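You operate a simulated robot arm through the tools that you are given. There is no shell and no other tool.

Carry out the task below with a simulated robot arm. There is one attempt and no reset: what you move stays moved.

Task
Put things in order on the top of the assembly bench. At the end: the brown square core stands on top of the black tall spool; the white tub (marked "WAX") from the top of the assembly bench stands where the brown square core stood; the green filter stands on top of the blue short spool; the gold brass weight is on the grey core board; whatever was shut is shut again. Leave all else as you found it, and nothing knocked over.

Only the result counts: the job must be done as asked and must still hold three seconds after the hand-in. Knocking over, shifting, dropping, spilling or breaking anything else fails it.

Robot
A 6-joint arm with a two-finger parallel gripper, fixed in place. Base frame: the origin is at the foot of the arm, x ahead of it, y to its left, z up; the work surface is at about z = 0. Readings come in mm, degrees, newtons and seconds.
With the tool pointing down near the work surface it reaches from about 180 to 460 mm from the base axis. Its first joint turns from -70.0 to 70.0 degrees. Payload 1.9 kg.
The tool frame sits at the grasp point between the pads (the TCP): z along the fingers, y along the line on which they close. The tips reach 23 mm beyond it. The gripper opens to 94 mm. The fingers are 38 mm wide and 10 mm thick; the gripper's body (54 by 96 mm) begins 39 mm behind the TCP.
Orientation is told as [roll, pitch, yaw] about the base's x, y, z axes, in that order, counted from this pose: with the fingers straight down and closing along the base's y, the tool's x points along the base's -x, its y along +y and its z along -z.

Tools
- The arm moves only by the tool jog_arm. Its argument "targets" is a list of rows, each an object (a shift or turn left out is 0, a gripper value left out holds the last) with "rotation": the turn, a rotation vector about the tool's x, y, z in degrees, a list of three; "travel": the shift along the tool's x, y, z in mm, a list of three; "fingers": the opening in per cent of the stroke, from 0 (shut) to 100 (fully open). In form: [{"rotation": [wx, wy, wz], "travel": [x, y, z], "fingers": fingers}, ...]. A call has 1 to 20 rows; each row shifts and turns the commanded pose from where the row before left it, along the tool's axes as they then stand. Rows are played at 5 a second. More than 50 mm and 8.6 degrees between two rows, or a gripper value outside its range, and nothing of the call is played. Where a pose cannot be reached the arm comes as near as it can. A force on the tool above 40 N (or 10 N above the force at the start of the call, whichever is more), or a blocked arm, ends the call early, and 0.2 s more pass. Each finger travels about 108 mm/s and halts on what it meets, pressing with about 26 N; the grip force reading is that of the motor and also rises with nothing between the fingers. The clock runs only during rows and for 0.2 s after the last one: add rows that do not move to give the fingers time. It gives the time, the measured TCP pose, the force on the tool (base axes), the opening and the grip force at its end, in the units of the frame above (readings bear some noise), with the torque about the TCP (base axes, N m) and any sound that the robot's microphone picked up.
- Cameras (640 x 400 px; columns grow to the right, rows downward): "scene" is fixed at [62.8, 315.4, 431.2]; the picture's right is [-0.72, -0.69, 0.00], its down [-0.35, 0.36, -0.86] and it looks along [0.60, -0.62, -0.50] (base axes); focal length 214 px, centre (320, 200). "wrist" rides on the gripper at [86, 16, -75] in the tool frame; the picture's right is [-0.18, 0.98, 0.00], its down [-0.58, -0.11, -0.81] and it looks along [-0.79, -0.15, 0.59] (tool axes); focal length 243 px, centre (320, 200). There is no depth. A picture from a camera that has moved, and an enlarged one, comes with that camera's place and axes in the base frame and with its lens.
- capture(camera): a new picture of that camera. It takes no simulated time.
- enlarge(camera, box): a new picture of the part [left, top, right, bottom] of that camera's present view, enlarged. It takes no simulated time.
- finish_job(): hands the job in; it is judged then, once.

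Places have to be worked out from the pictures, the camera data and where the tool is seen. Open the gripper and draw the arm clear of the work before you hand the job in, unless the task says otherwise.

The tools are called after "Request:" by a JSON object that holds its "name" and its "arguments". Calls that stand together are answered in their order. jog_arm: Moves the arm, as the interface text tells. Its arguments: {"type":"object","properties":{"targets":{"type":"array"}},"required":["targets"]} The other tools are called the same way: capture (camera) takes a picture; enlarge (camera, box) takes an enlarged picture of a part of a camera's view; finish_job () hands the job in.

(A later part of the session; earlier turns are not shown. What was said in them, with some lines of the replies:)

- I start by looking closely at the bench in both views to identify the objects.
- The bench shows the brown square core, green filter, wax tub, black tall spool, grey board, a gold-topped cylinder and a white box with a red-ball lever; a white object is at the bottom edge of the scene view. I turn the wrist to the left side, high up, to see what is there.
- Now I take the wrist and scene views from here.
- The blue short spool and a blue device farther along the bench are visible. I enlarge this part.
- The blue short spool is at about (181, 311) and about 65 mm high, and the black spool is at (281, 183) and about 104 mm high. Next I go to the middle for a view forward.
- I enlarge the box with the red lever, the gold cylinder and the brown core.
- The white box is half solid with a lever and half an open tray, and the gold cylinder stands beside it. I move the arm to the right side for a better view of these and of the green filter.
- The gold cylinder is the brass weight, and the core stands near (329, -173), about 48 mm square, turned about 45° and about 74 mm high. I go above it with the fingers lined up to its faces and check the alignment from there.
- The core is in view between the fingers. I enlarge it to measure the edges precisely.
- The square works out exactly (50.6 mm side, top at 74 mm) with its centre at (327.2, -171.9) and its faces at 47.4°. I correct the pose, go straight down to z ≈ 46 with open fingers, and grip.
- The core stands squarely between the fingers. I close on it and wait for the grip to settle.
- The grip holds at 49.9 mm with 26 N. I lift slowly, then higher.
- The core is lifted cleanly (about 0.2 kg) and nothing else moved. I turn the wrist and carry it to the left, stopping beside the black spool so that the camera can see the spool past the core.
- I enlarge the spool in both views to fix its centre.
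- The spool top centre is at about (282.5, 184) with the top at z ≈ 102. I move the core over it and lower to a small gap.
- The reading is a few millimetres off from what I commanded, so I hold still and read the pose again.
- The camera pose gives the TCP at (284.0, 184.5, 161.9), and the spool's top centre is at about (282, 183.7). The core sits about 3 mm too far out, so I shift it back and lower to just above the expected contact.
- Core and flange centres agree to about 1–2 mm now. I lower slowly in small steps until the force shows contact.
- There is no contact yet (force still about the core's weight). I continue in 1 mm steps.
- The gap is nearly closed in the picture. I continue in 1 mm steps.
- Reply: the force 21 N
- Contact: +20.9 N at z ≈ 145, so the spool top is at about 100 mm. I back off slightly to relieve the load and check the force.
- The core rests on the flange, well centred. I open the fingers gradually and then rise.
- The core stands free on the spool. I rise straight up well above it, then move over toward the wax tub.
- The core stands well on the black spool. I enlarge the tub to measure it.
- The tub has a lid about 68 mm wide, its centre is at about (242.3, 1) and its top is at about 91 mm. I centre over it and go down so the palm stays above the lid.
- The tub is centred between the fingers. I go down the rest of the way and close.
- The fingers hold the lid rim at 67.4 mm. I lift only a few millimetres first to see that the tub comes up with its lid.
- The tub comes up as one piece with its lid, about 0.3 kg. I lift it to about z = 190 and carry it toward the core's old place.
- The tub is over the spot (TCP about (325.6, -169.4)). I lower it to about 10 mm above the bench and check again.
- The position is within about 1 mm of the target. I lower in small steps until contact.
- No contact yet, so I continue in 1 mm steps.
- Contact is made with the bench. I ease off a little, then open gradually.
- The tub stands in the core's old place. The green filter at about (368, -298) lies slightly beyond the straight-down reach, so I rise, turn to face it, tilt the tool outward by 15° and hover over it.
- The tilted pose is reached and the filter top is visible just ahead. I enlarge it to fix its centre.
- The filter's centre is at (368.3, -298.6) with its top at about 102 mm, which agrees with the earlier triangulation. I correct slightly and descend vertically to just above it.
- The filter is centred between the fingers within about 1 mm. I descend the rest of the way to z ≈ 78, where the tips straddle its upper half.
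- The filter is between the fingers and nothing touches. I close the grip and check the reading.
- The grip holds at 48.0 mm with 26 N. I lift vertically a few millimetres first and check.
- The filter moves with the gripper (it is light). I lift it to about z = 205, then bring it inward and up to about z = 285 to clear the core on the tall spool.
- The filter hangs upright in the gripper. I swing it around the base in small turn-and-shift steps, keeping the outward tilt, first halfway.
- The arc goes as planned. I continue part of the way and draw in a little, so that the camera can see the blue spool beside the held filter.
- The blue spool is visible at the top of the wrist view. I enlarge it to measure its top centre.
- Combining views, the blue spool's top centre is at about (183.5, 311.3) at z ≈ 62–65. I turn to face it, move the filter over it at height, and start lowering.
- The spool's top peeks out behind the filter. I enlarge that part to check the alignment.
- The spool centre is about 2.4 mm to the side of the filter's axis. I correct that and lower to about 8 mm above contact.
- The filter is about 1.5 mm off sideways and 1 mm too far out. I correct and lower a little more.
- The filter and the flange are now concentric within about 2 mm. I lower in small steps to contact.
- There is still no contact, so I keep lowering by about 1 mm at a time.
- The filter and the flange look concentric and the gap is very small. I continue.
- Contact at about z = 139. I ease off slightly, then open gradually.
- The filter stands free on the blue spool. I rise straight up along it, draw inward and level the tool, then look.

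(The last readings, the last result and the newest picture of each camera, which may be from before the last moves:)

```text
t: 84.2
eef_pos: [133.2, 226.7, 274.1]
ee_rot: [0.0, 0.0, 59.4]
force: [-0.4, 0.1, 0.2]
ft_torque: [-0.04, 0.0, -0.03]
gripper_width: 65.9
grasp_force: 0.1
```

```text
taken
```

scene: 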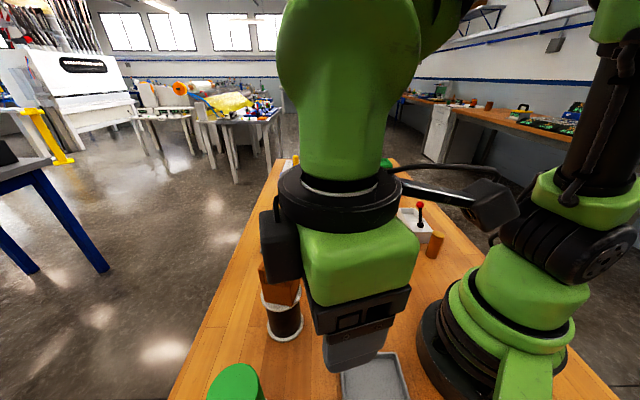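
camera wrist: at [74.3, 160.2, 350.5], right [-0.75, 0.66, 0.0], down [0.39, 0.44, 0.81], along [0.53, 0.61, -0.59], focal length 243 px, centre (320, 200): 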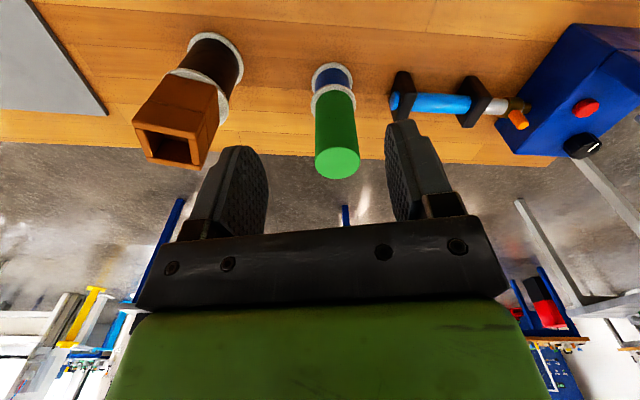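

The green filter stands on the blue spool and the core stands on the black one. Now I swing over to the brass weight on the right side, first to the middle.

Request:
{"name": "jog_arm", "arguments": {"targets": [{"rotation": [0, 0, 7.46]}, {"rotation": [0, 0, 7.46]}, {"rotation": [0, 0, 7.46]}, {"rotation": [0, 0, 7.46]}, {"rotation": [0, 0, 7.46]}, {"rotation": [0, 0, 7.46]}, {"rotation": [0, 0, 7.46]}, {"travel": [-14.2, -34.5, 0]}, {"travel": [-14.2, -34.5, 0]}, {"travel": [-14.2, -34.5, 0]}, {"travel": [-14.2, -34.5, 0]}, {"travel": [-14.2, -34.5, 0]}, {"travel": [-14.2, -34.5, 0]}, {"travel": [-14.2, -34.5, 0]}, {}]}}

Request:
{"name": "capture", "arguments": {"camera": "scene"}}

Request:
{"name": "capture", "arguments": {"camera": "wrist"}}

```text
t: 87.4
eef_pos: [262.9, -3.1, 275.4]
ee_rot: [0.0, 0.0, 7.2]
force: [-0.7, 0.4, 0.2]
ft_torque: [-0.01, 0.04, -0.01]
gripper_width: 65.8
grasp_force: 0.1
```

```text
taken
```

scene: 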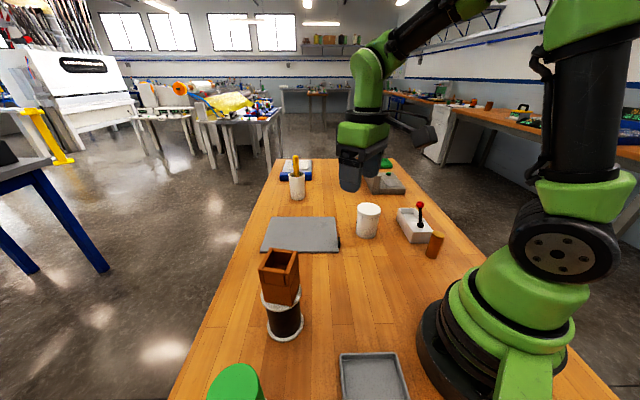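

```text
taken
camera wrist: at [174.7, 2.7, 350.9], right [0.06, 1.0, 0.0], down [0.59, -0.04, 0.81], along [0.81, -0.05, -0.59], focal length 243 px, centre (320, 200)
```

wrist: 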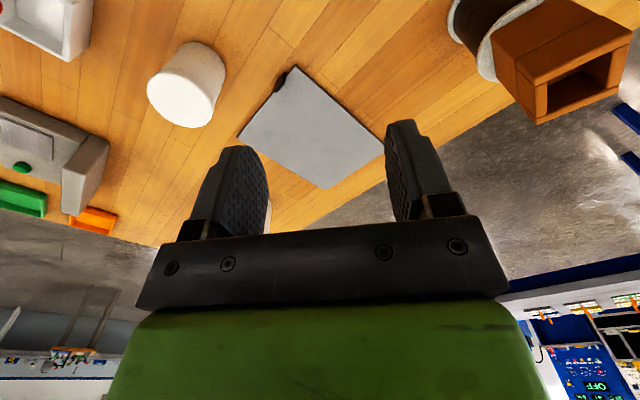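

The board is in full view from here. I enlarge it to measure its corners for the later placing.

Request:
{"name": "enlarge", "arguments": {"camera": "wrist", "box": [220, 50, 400, 200]}}

Request:
{"name": "enlarge", "arguments": {"camera": "scene", "box": [250, 205, 350, 265]}}

```text
2.67 times, centred on (310, 125) of wrist
camera zoom: at [174.7, 2.7, 350.9], right [0.06, 1.0, 0.0], down [0.59, -0.04, 0.81], along [0.81, -0.05, -0.59], focal length 647 px, centre (347, 400)
```

zoom: 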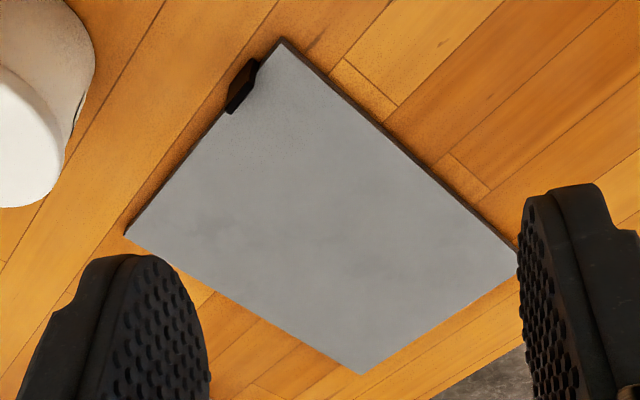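

```text
6.40 times, centred on (300, 235) of scene
camera zoom: at [62.8, 315.3, 431.2], right [-0.72, -0.69, 0.0], down [-0.35, 0.36, -0.86], along [0.6, -0.62, -0.5], focal length 1373 px, centre (448, -24)
```

zoom: 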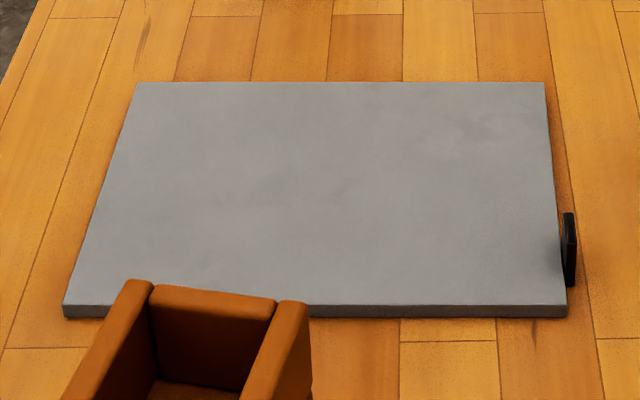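

The board's corners are about (335, -43), (451, -169), (480, 103) and (610, -14), so (428, -33) lies well inside it and within reach. Now I go on to the weight.

Request:
{"name": "jog_arm", "arguments": {"targets": [{"rotation": [0, 0, 7.46]}, {"rotation": [0, 0, 7.46]}, {"rotation": [0, 0, 7.46]}, {"rotation": [0, 0, 7.46]}, {"rotation": [0, 0, 7.46]}, {"rotation": [0, 0, 7.46]}, {"rotation": [0, 0, 7.46]}, {"travel": [-9.3, -33.2, 0]}, {"travel": [-9.3, -33.2, 0]}, {"travel": [-9.3, -33.2, 0]}, {"travel": [-9.3, -33.2, 0]}, {"travel": [-9.3, -33.2, 0]}, {"travel": [-9.3, -33.2, 0]}, {"travel": [-9.3, -33.2, 0]}, {"travel": [0, 0, 35]}, {"travel": [0, 0, 35]}, {}, {}]}}

Request:
{"name": "capture", "arguments": {"camera": "wrist"}}

Request:
{"name": "capture", "arguments": {"camera": "scene"}}

```text
t: 91.2
eef_pos: [142.5, -211.0, 204.7]
ee_rot: [0.0, 0.0, -45.1]
force: [0.0, -0.2, -0.1]
ft_torque: [0.0, -0.04, -0.01]
gripper_width: 65.8
grasp_force: 0.0
```

```text
taken
camera wrist: at [92.9, -137.3, 280.5], right [0.83, 0.56, 0.0], down [0.33, -0.49, 0.81], along [0.45, -0.67, -0.59], focal length 243 px, centre (320, 200)
```

wrist: 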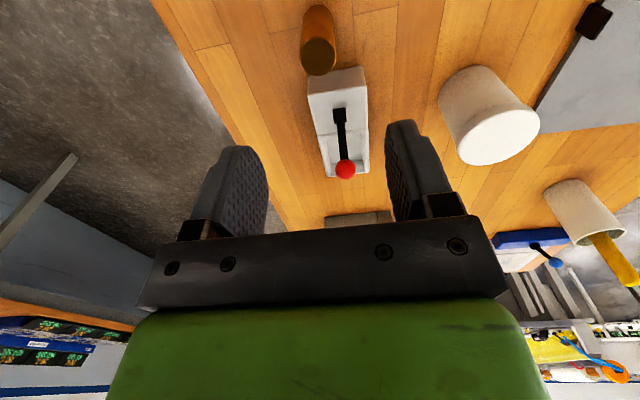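

```text
taken
```

scene: 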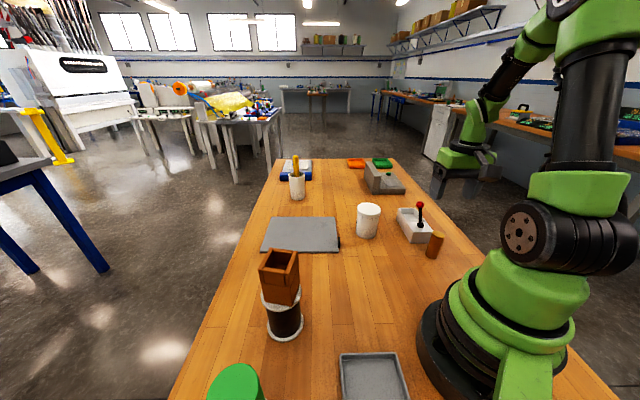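

The weight and the lever box are ahead of the gripper. I enlarge to measure the weight.

Request:
{"name": "enlarge", "arguments": {"camera": "wrist", "box": [260, 0, 388, 80]}}

Request:
{"name": "enlarge", "arguments": {"camera": "wrist", "box": [270, 0, 400, 200]}}

```text
5.00 times, centred on (324, 40) of wrist
camera zoom: at [92.9, -137.3, 280.5], right [0.83, 0.56, 0.0], down [0.33, -0.49, 0.81], along [0.45, -0.67, -0.59], focal length 1213 px, centre (300, 1000)
```

zoom: 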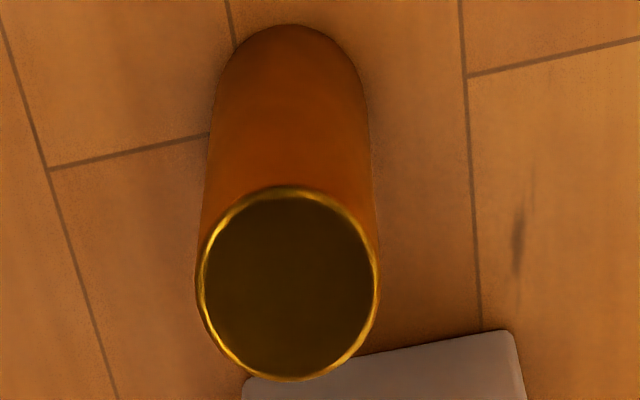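

```text
2.00 times, centred on (335, 100) of wrist
camera zoom: at [92.9, -137.3, 280.5], right [0.83, 0.56, 0.0], down [0.33, -0.49, 0.81], along [0.45, -0.67, -0.59], focal length 485 px, centre (290, 400)
```

zoom: 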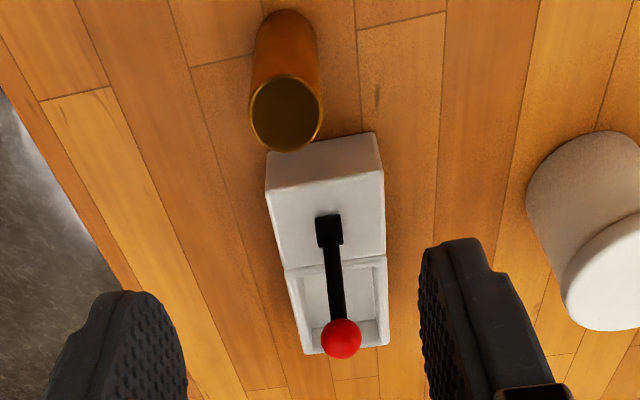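

The weight's centre is at (140.5, -210); it is 29 mm wide and about 79 mm high, and the TCP is already within 2 mm of it. I correct and descend to z ≈ 50.

Request:
{"name": "jog_arm", "arguments": {"targets": [{"travel": [0.9, -1.6, 0]}, {"travel": [0, 0, 35]}, {"travel": [0, 0, 35]}, {"travel": [0, 0, 15]}, {}, {}]}}

Request:
{"name": "capture", "arguments": {"camera": "wrist"}}

Request:
{"name": "enlarge", "arguments": {"camera": "scene", "box": [390, 170, 490, 270]}}

```text
t: 92.6
eef_pos: [140.3, -213.0, 121.2]
ee_rot: [0.0, 0.0, -45.1]
force: [0.1, 0.5, -0.5]
ft_torque: [-0.01, -0.03, 0.01]
gripper_width: 65.7
grasp_force: 0.0
```

```text
taken
camera wrist: at [90.5, -138.6, 196.1], right [0.83, 0.56, 0.0], down [0.33, -0.49, 0.81], along [0.45, -0.67, -0.59], focal length 243 px, centre (320, 200)
```

wrist: 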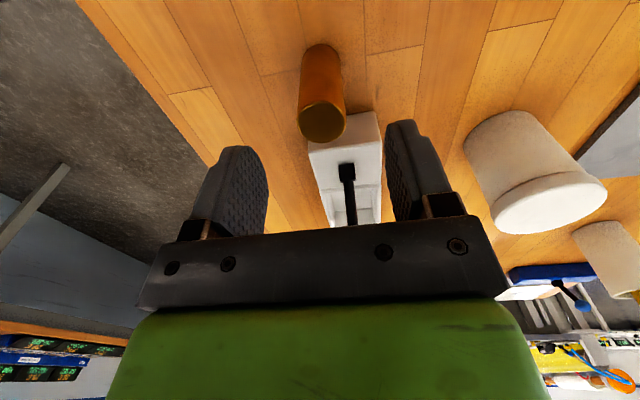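

```text
4.00 times, centred on (440, 220) of scene
camera zoom: at [62.8, 315.4, 431.2], right [-0.72, -0.69, 0.0], down [-0.35, 0.36, -0.86], along [0.6, -0.62, -0.5], focal length 858 px, centre (-160, 120)
```

zoom: 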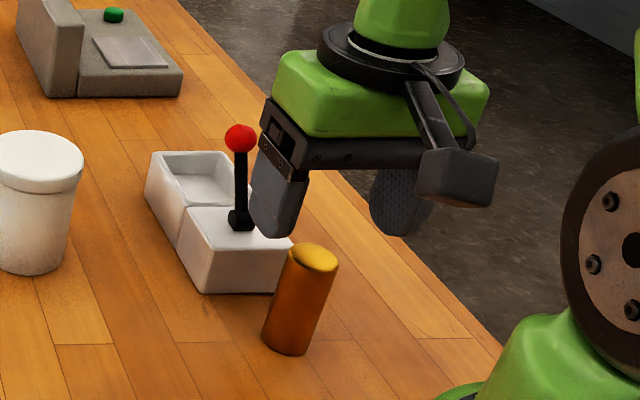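

The weight is centred between the fingers. I go down to z ≈ 50 and close.

Request:
{"name": "jog_arm", "arguments": {"targets": [{"travel": [0, 0, 30]}, {"travel": [0, 0, 30]}, {"travel": [0, 0, 11]}, {}, {"fingers": 50}, {"fingers": 35}, {"fingers": 20}, {}, {}]}}

Request:
{"name": "capture", "arguments": {"camera": "wrist"}}

Request:
{"name": "enlarge", "arguments": {"camera": "scene", "box": [390, 170, 490, 270]}}

```text
t: 94.6
eef_pos: [140.0, -210.7, 51.5]
ee_rot: [0.0, 0.0, -45.1]
force: [-0.4, 0.2, 0.6]
ft_torque: [0.0, 0.05, 0.0]
gripper_width: 29.3
grasp_force: 26.0
```

```text
taken
camera wrist: at [90.6, -138.1, 126.3], right [0.83, 0.56, 0.0], down [0.33, -0.49, 0.81], along [0.45, -0.67, -0.59], focal length 243 px, centre (320, 200)
```

wrist: 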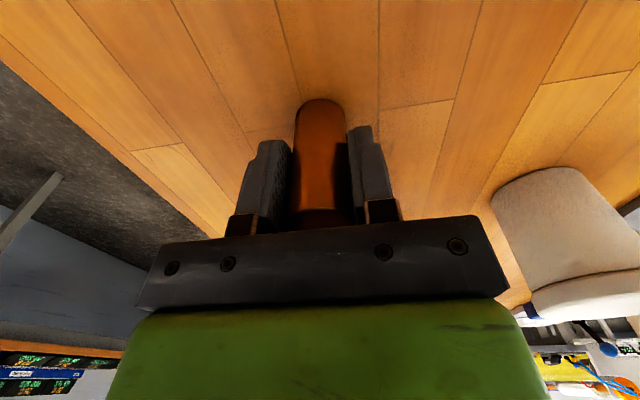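

```text
4.00 times, centred on (440, 220) of scene
camera zoom: at [62.8, 315.4, 431.2], right [-0.72, -0.69, 0.0], down [-0.35, 0.36, -0.86], along [0.6, -0.62, -0.5], focal length 858 px, centre (-160, 120)
```

zoom: 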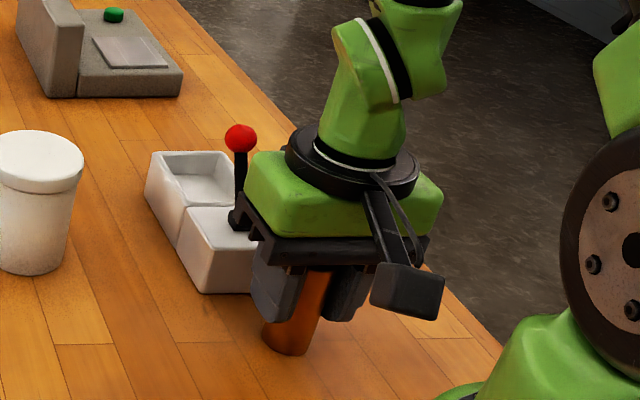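

The weight is gripped at 29.3 mm. I lift gently first and check the load.

Request:
{"name": "jog_arm", "arguments": {"targets": [{"travel": [0, 0, -4]}, {"travel": [0, 0, -8]}, {}, {}]}}

Request:
{"name": "capture", "arguments": {"camera": "wrist"}}

```text
t: 95.6
eef_pos: [140.8, -211.0, 60.5]
ee_rot: [0.0, 0.0, -45.1]
force: [-0.3, 0.7, -1.5]
ft_torque: [-0.02, 0.01, -0.01]
gripper_width: 29.0
grasp_force: 25.5
```

```text
taken
camera wrist: at [90.7, -138.4, 137.2], right [0.83, 0.56, 0.0], down [0.33, -0.49, 0.81], along [0.45, -0.67, -0.59], focal length 243 px, centre (320, 200)
```

wrist: 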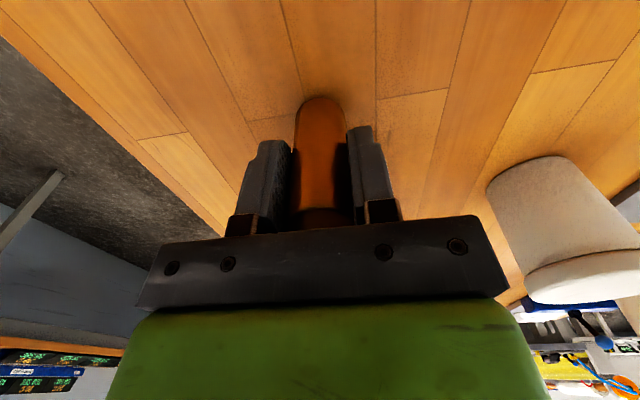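

I compare with the scene view to make sure the weight is off the bench and not slipping.

Request:
{"name": "enlarge", "arguments": {"camera": "scene", "box": [390, 170, 490, 270]}}

Request:
{"name": "jog_arm", "arguments": {"targets": [{"travel": [0, 0, -20]}, {"travel": [0, 0, -20]}, {}, {}]}}

Request:
{"name": "capture", "arguments": {"camera": "wrist"}}

Request:
{"name": "enlarge", "arguments": {"camera": "scene", "box": [390, 170, 490, 270]}}

```text
4.00 times, centred on (440, 220) of scene
camera zoom: at [62.8, 315.4, 431.2], right [-0.72, -0.69, 0.0], down [-0.35, 0.36, -0.86], along [0.6, -0.62, -0.5], focal length 858 px, centre (-160, 120)
```

zoom: 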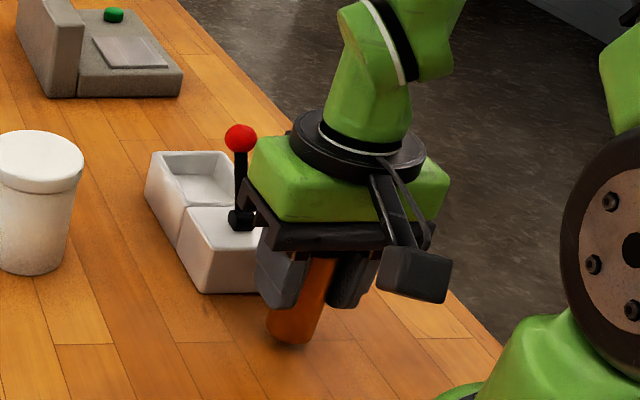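

```text
t: 96.6
eef_pos: [140.5, -210.5, 100.1]
ee_rot: [0.0, -0.1, -45.1]
force: [-1.0, 0.1, -1.3]
ft_torque: [-0.02, 0.0, -0.05]
gripper_width: 29.1
grasp_force: 25.8
```

```text
taken
camera wrist: at [90.8, -137.6, 177.7], right [0.83, 0.56, 0.0], down [0.33, -0.49, 0.81], along [0.45, -0.67, -0.59], focal length 243 px, centre (320, 200)
```

wrist: 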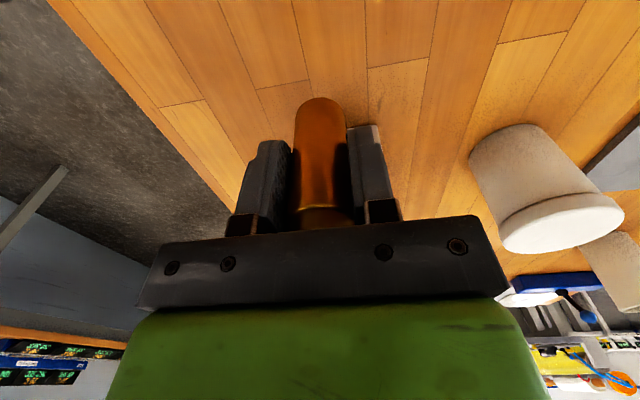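

```text
4.00 times, centred on (440, 220) of scene
camera zoom: at [62.8, 315.4, 431.2], right [-0.72, -0.69, 0.0], down [-0.35, 0.36, -0.86], along [0.6, -0.62, -0.5], focal length 858 px, centre (-160, 120)
```

zoom: 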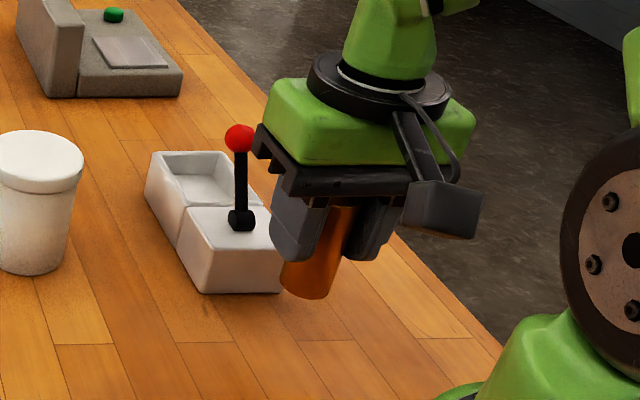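

The weight hangs firmly and does not slip. I lift it to about z = 200, turn, and carry it over the grey board.

Request:
{"name": "jog_arm", "arguments": {"targets": [{"travel": [0, 0, -35]}, {"travel": [0, 0, -35]}, {"travel": [0, 0, -30]}, {"rotation": [0, 0, -8]}, {"rotation": [0, 0, -8]}, {"rotation": [0, 0, -8]}, {"rotation": [0, 0, -8]}, {"rotation": [0, 0, -8]}, {"travel": [-33.9, 25.3, 0]}, {"travel": [-33.9, 25.3, 0]}, {"travel": [-33.9, 25.3, 0]}, {"travel": [-33.9, 25.3, 0]}, {"travel": [-33.9, 25.3, 0]}, {"travel": [-33.9, 25.3, 0]}, {"travel": [-33.9, 25.3, 0]}, {"travel": [-33.9, 25.3, 0]}, {}, {}]}}

Request:
{"name": "capture", "arguments": {"camera": "wrist"}}

Request:
{"name": "capture", "arguments": {"camera": "scene"}}

```text
t: 100.4
eef_pos: [427.9, -32.7, 202.0]
ee_rot: [0.1, 0.0, -5.0]
force: [-0.1, -0.3, -1.9]
ft_torque: [0.01, -0.02, 0.02]
gripper_width: 29.2
grasp_force: 26.6
```

```text
taken
camera wrist: at [343.3, -9.4, 277.4], right [0.27, 0.96, 0.0], down [0.57, -0.16, 0.81], along [0.78, -0.22, -0.59], focal length 243 px, centre (320, 200)
```

wrist: 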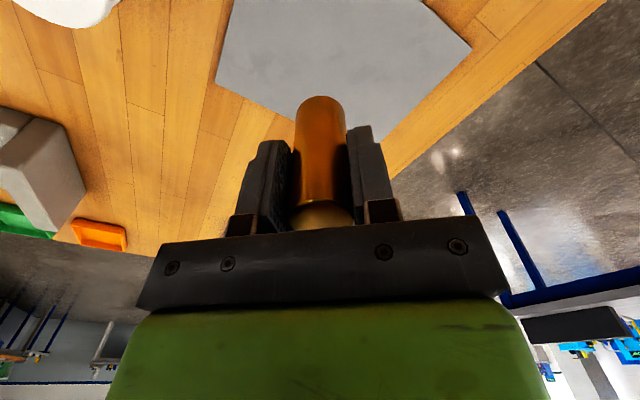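

```text
taken
```

scene: 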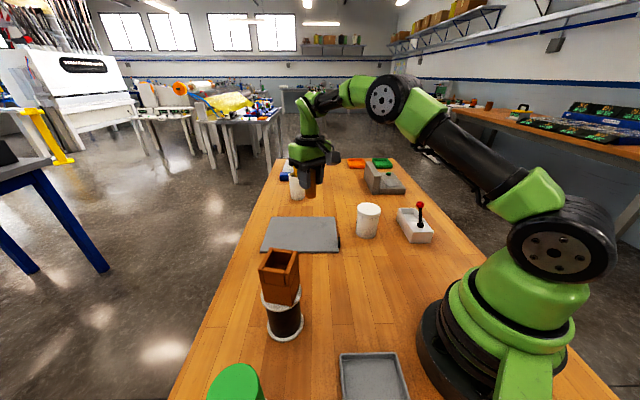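

The weight is over the board at (428, -33). I lower it to about 15 mm above the board.

Request:
{"name": "jog_arm", "arguments": {"targets": [{"travel": [0, 0, 35]}, {"travel": [0, 0, 35]}, {"travel": [0, 0, 35]}, {"travel": [0, 0, 20]}, {}, {}]}}

Request:
{"name": "capture", "arguments": {"camera": "wrist"}}

Request:
{"name": "enlarge", "arguments": {"camera": "scene", "box": [250, 170, 370, 270]}}

```text
t: 101.8
eef_pos: [429.3, -34.6, 74.0]
ee_rot: [0.0, -0.1, -5.1]
force: [-0.3, 0.1, -2.4]
ft_torque: [0.02, -0.03, 0.0]
gripper_width: 29.1
grasp_force: 26.2
```

```text
taken
camera wrist: at [344.0, -10.9, 150.7], right [0.27, 0.96, 0.0], down [0.57, -0.16, 0.81], along [0.78, -0.22, -0.59], focal length 243 px, centre (320, 200)
```

wrist: 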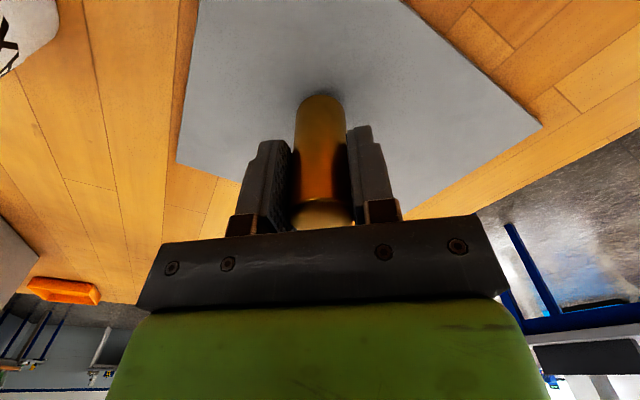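

```text
4.00 times, centred on (310, 220) of scene
camera zoom: at [62.8, 315.4, 431.2], right [-0.72, -0.69, 0.0], down [-0.35, 0.36, -0.86], along [0.6, -0.62, -0.5], focal length 858 px, centre (360, 120)
```

zoom: 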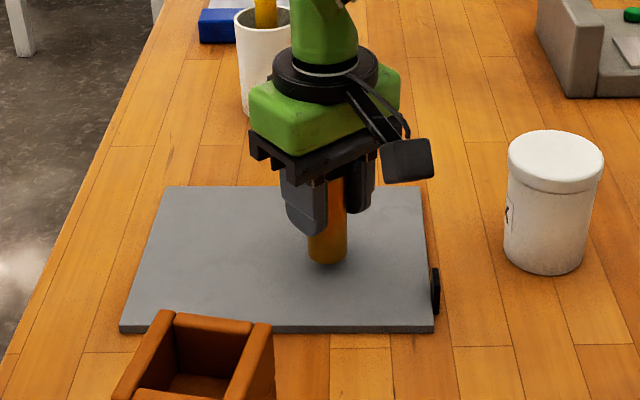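

The weight is over the middle of the board. I lower in small steps until contact.

Request:
{"name": "jog_arm", "arguments": {"targets": [{"travel": [0, 0, 4]}, {"travel": [0, 0, 4]}, {}, {}]}}

Request:
{"name": "jog_arm", "arguments": {"targets": [{"travel": [0, 0, 1.5]}, {}, {}]}}

Request:
{"name": "jog_arm", "arguments": {"targets": [{"travel": [0, 0, 1]}, {}, {}]}}

Request:
{"name": "jog_arm", "arguments": {"targets": [{"travel": [0, 0, 1]}, {}, {}]}}

```text
t: 102.8
eef_pos: [427.9, -33.8, 67.7]
ee_rot: [0.1, 0.0, -5.1]
force: [0.0, -0.3, -1.6]
ft_torque: [0.0, 0.04, 0.04]
gripper_width: 29.3
grasp_force: 25.9
```

```text
t: 103.6
eef_pos: [429.6, -34.8, 66.7]
ee_rot: [0.0, 0.0, -5.1]
force: [-0.4, 0.6, -0.8]
ft_torque: [-0.01, -0.02, 0.02]
gripper_width: 29.4
grasp_force: 26.4
```

```text
t: 104.4
eef_pos: [429.0, -34.5, 65.1]
ee_rot: [-0.1, 0.0, -5.1]
force: [0.3, 0.3, 0.3]
ft_torque: [-0.03, 0.0, -0.01]
gripper_width: 29.3
grasp_force: 26.2
```

```text
t: 105.2
eef_pos: [429.6, -34.6, 64.2]
ee_rot: [-0.1, 0.0, -5.1]
force: [-0.2, 0.7, -0.4]
ft_torque: [0.0, -0.02, 0.0]
gripper_width: 29.4
grasp_force: 26.0
```

The force readings are still near the weight's own load, so I keep going down in 1 mm steps.

Request:
{"name": "jog_arm", "arguments": {"targets": [{"travel": [0, 0, 1]}, {}, {}]}}

Request:
{"name": "jog_arm", "arguments": {"targets": [{"travel": [0, 0, 1]}, {}, {}]}}

Request:
{"name": "enlarge", "arguments": {"camera": "scene", "box": [300, 200, 360, 250]}}

```text
t: 106.0
eef_pos: [430.3, -34.3, 64.2]
ee_rot: [0.0, 0.0, -5.0]
force: [-0.2, -0.5, 2.0]
ft_torque: [0.01, 0.04, 0.01]
gripper_width: 29.2
grasp_force: 25.9
```

```text
t: 106.8
eef_pos: [429.2, -34.2, 63.6]
ee_rot: [0.0, -0.1, -4.9]
force: [-1.2, 3.1, 16.3]
ft_torque: [0.12, 0.04, 0.08]
gripper_width: 29.3
grasp_force: 25.6
```

```text
8.00 times, centred on (330, 225) of scene
camera zoom: at [62.8, 315.4, 431.2], right [-0.72, -0.69, 0.0], down [-0.35, 0.36, -0.86], along [0.6, -0.62, -0.5], focal length 1716 px, centre (240, 0)
```

zoom: 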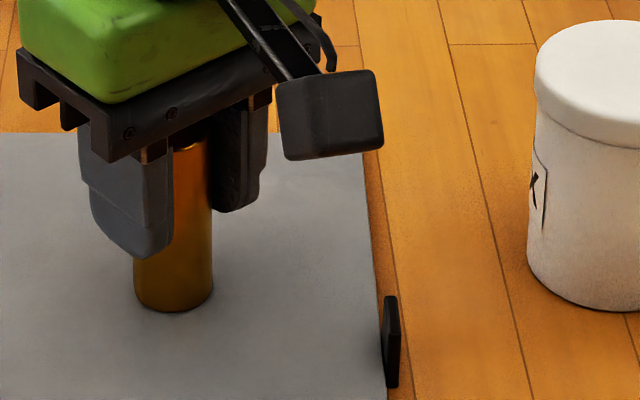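

Contact with the board (16 N). I ease off slightly and open the fingers gradually.

Request:
{"name": "jog_arm", "arguments": {"targets": [{"travel": [0, 0, -0.6]}, {}, {"fingers": 33}, {"fingers": 36}, {"fingers": 42}, {"fingers": 52}, {"fingers": 65}, {"fingers": 75}, {}]}}

Request:
{"name": "enlarge", "arguments": {"camera": "scene", "box": [270, 170, 370, 260]}}

Request:
{"name": "capture", "arguments": {"camera": "wrist"}}

```text
t: 108.8
eef_pos: [428.8, -34.3, 63.0]
ee_rot: [0.0, 0.1, -5.1]
force: [-0.4, 0.1, 0.5]
ft_torque: [0.01, 0.02, -0.01]
gripper_width: 70.6
grasp_force: 0.0
```

```text
4.44 times, centred on (320, 215) of scene
camera zoom: at [62.8, 315.4, 431.2], right [-0.72, -0.69, 0.0], down [-0.35, 0.36, -0.86], along [0.6, -0.62, -0.5], focal length 953 px, centre (320, 133)
```

zoom: 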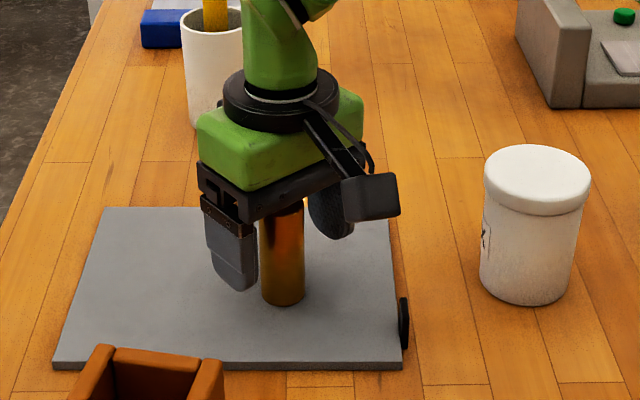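

```text
taken
camera wrist: at [344.2, -10.5, 138.9], right [0.27, 0.96, 0.0], down [0.57, -0.16, 0.81], along [0.78, -0.22, -0.59], focal length 243 px, centre (320, 200)
```

wrist: 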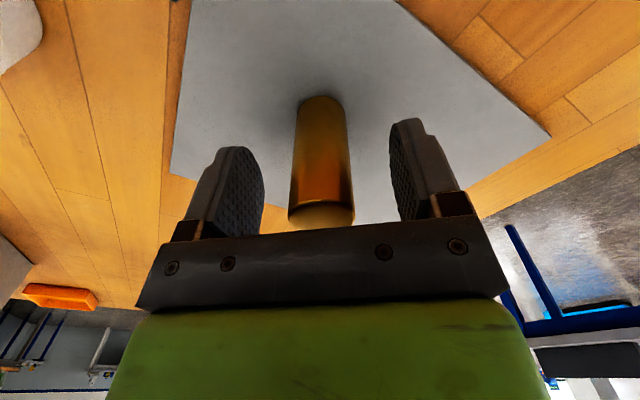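

The weight stands on the board. I rise straight up, draw the arm back, and inspect everything.

Request:
{"name": "jog_arm", "arguments": {"targets": [{"travel": [0, 0, -15]}, {"travel": [0, 0, -30]}, {"travel": [0, 0, -40]}, {"travel": [0, 0, -40]}, {"travel": [0, 0, -40]}, {"travel": [0, 0, -40]}, {"travel": [40, 0, -10]}, {"travel": [40, 0, -10]}, {"travel": [40, 0, -10]}, {"travel": [30, 0, -10]}, {}, {}]}}

Request:
{"name": "capture", "arguments": {"camera": "scene"}}

Request:
{"name": "capture", "arguments": {"camera": "wrist"}}

Request:
{"name": "enlarge", "arguments": {"camera": "scene", "box": [240, 150, 460, 280]}}

Request:
{"name": "enlarge", "arguments": {"camera": "scene", "box": [170, 240, 430, 400]}}

```text
t: 111.4
eef_pos: [278.5, -19.7, 308.4]
ee_rot: [0.0, 0.0, -5.1]
force: [0.5, 0.7, 0.1]
ft_torque: [-0.04, 0.02, 0.0]
gripper_width: 70.5
grasp_force: 0.0
```

```text
taken
```

scene: 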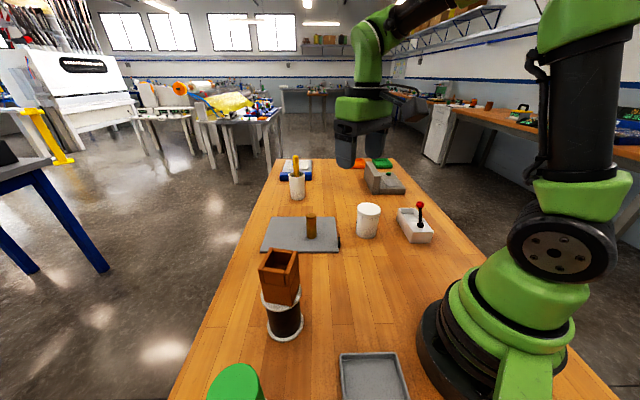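

```text
taken
camera wrist: at [193.3, 4.0, 383.8], right [0.27, 0.96, 0.0], down [0.57, -0.16, 0.81], along [0.78, -0.22, -0.59], focal length 243 px, centre (320, 200)
```

wrist: 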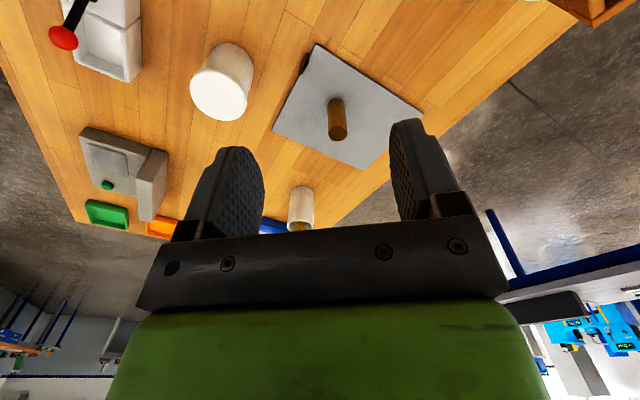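

```text
2.91 times, centred on (350, 215) of scene
camera zoom: at [62.8, 315.4, 431.2], right [-0.72, -0.69, 0.0], down [-0.35, 0.36, -0.86], along [0.6, -0.62, -0.5], focal length 624 px, centre (233, 156)
```

zoom: 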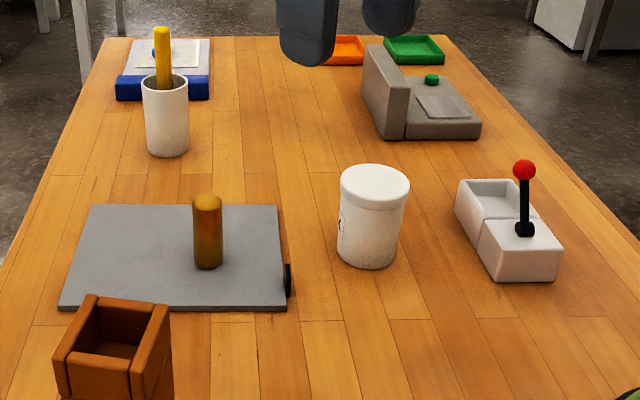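

```text
2.46 times, centred on (300, 320) of scene
camera zoom: at [62.8, 315.4, 431.2], right [-0.72, -0.69, 0.0], down [-0.35, 0.36, -0.86], along [0.6, -0.62, -0.5], focal length 528 px, centre (369, -95)
```

zoom: 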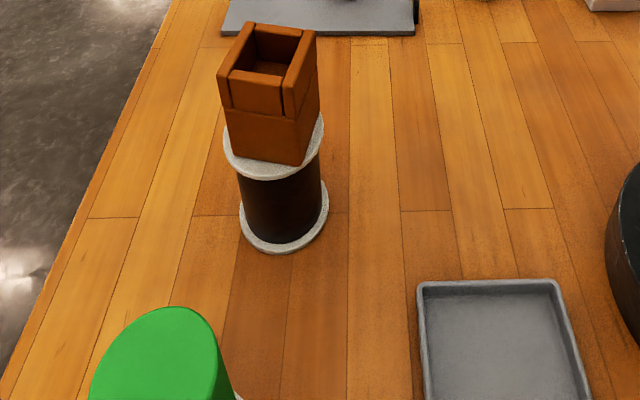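

All four objects stand in place: the core on the black spool, the tub in the core's old spot, the filter on the blue spool and the weight on the board. Everything else looks unchanged. I open the gripper fully with the arm clear and take a last look at the filter side.

Request:
{"name": "jog_arm", "arguments": {"targets": [{"fingers": 100}, {"rotation": [0, 0, -8]}, {"rotation": [0, 0, -8]}, {"rotation": [0, 0, -8]}, {"rotation": [0, 0, -8]}, {"rotation": [0, 0, -8]}, {"rotation": [0, 0, -8]}, {}, {}]}}

Request:
{"name": "capture", "arguments": {"camera": "wrist"}}

Request:
{"name": "capture", "arguments": {"camera": "scene"}}

```text
t: 113.4
eef_pos: [279.3, -21.6, 307.5]
ee_rot: [0.0, 0.1, 43.0]
force: [0.2, -0.1, -0.2]
ft_torque: [-0.04, 0.0, 0.02]
gripper_width: 94.2
grasp_force: 0.1
```

```text
taken
camera wrist: at [204.7, -67.3, 383.7], right [-0.54, 0.84, 0.0], down [0.5, 0.32, 0.81], along [0.68, 0.43, -0.59], focal length 243 px, centre (320, 200)
```

wrist: 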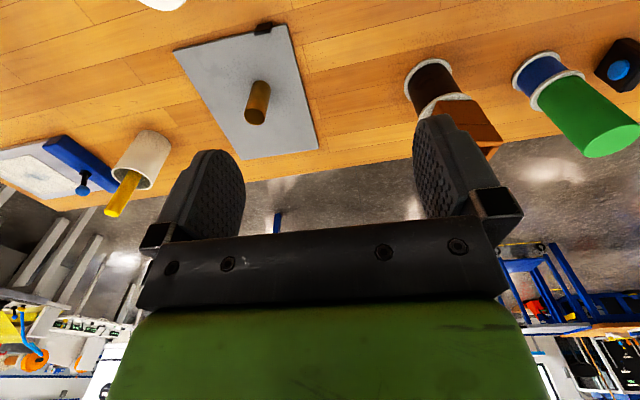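

```text
taken
```

scene: 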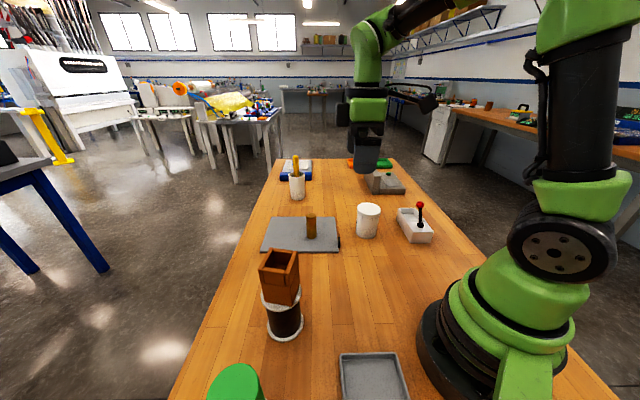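

The filter stands upright on the blue spool, the core on the black spool, the weight on the board, and the tub in the core's old place. The gripper is open and clear, so I hand the job in.

Request:
{"name": "finish_job", "arguments": {}}

```text
The job is handed in.
```

The job is done and handed in. I have no verdict on it yet. The last pictures, taken just before the hand-in, showed everything standing as asked:

- **Brown square core:** it stands on top of the black tall spool, centred to within a few millimetres.
- **White "WAX" tub:** it stands where the core stood, within about 1–2 mm by my measurements, with its lid still on.
- **Green filter:** it stands upright on the blue short spool.
- **Gold brass weight:** it stands well inside the edges of the grey core board.

I opened nothing, so there was nothing to shut again. Nothing was knocked over, and the other things on the bench looked unchanged. The gripper was open and the arm clear of the work when I handed in.
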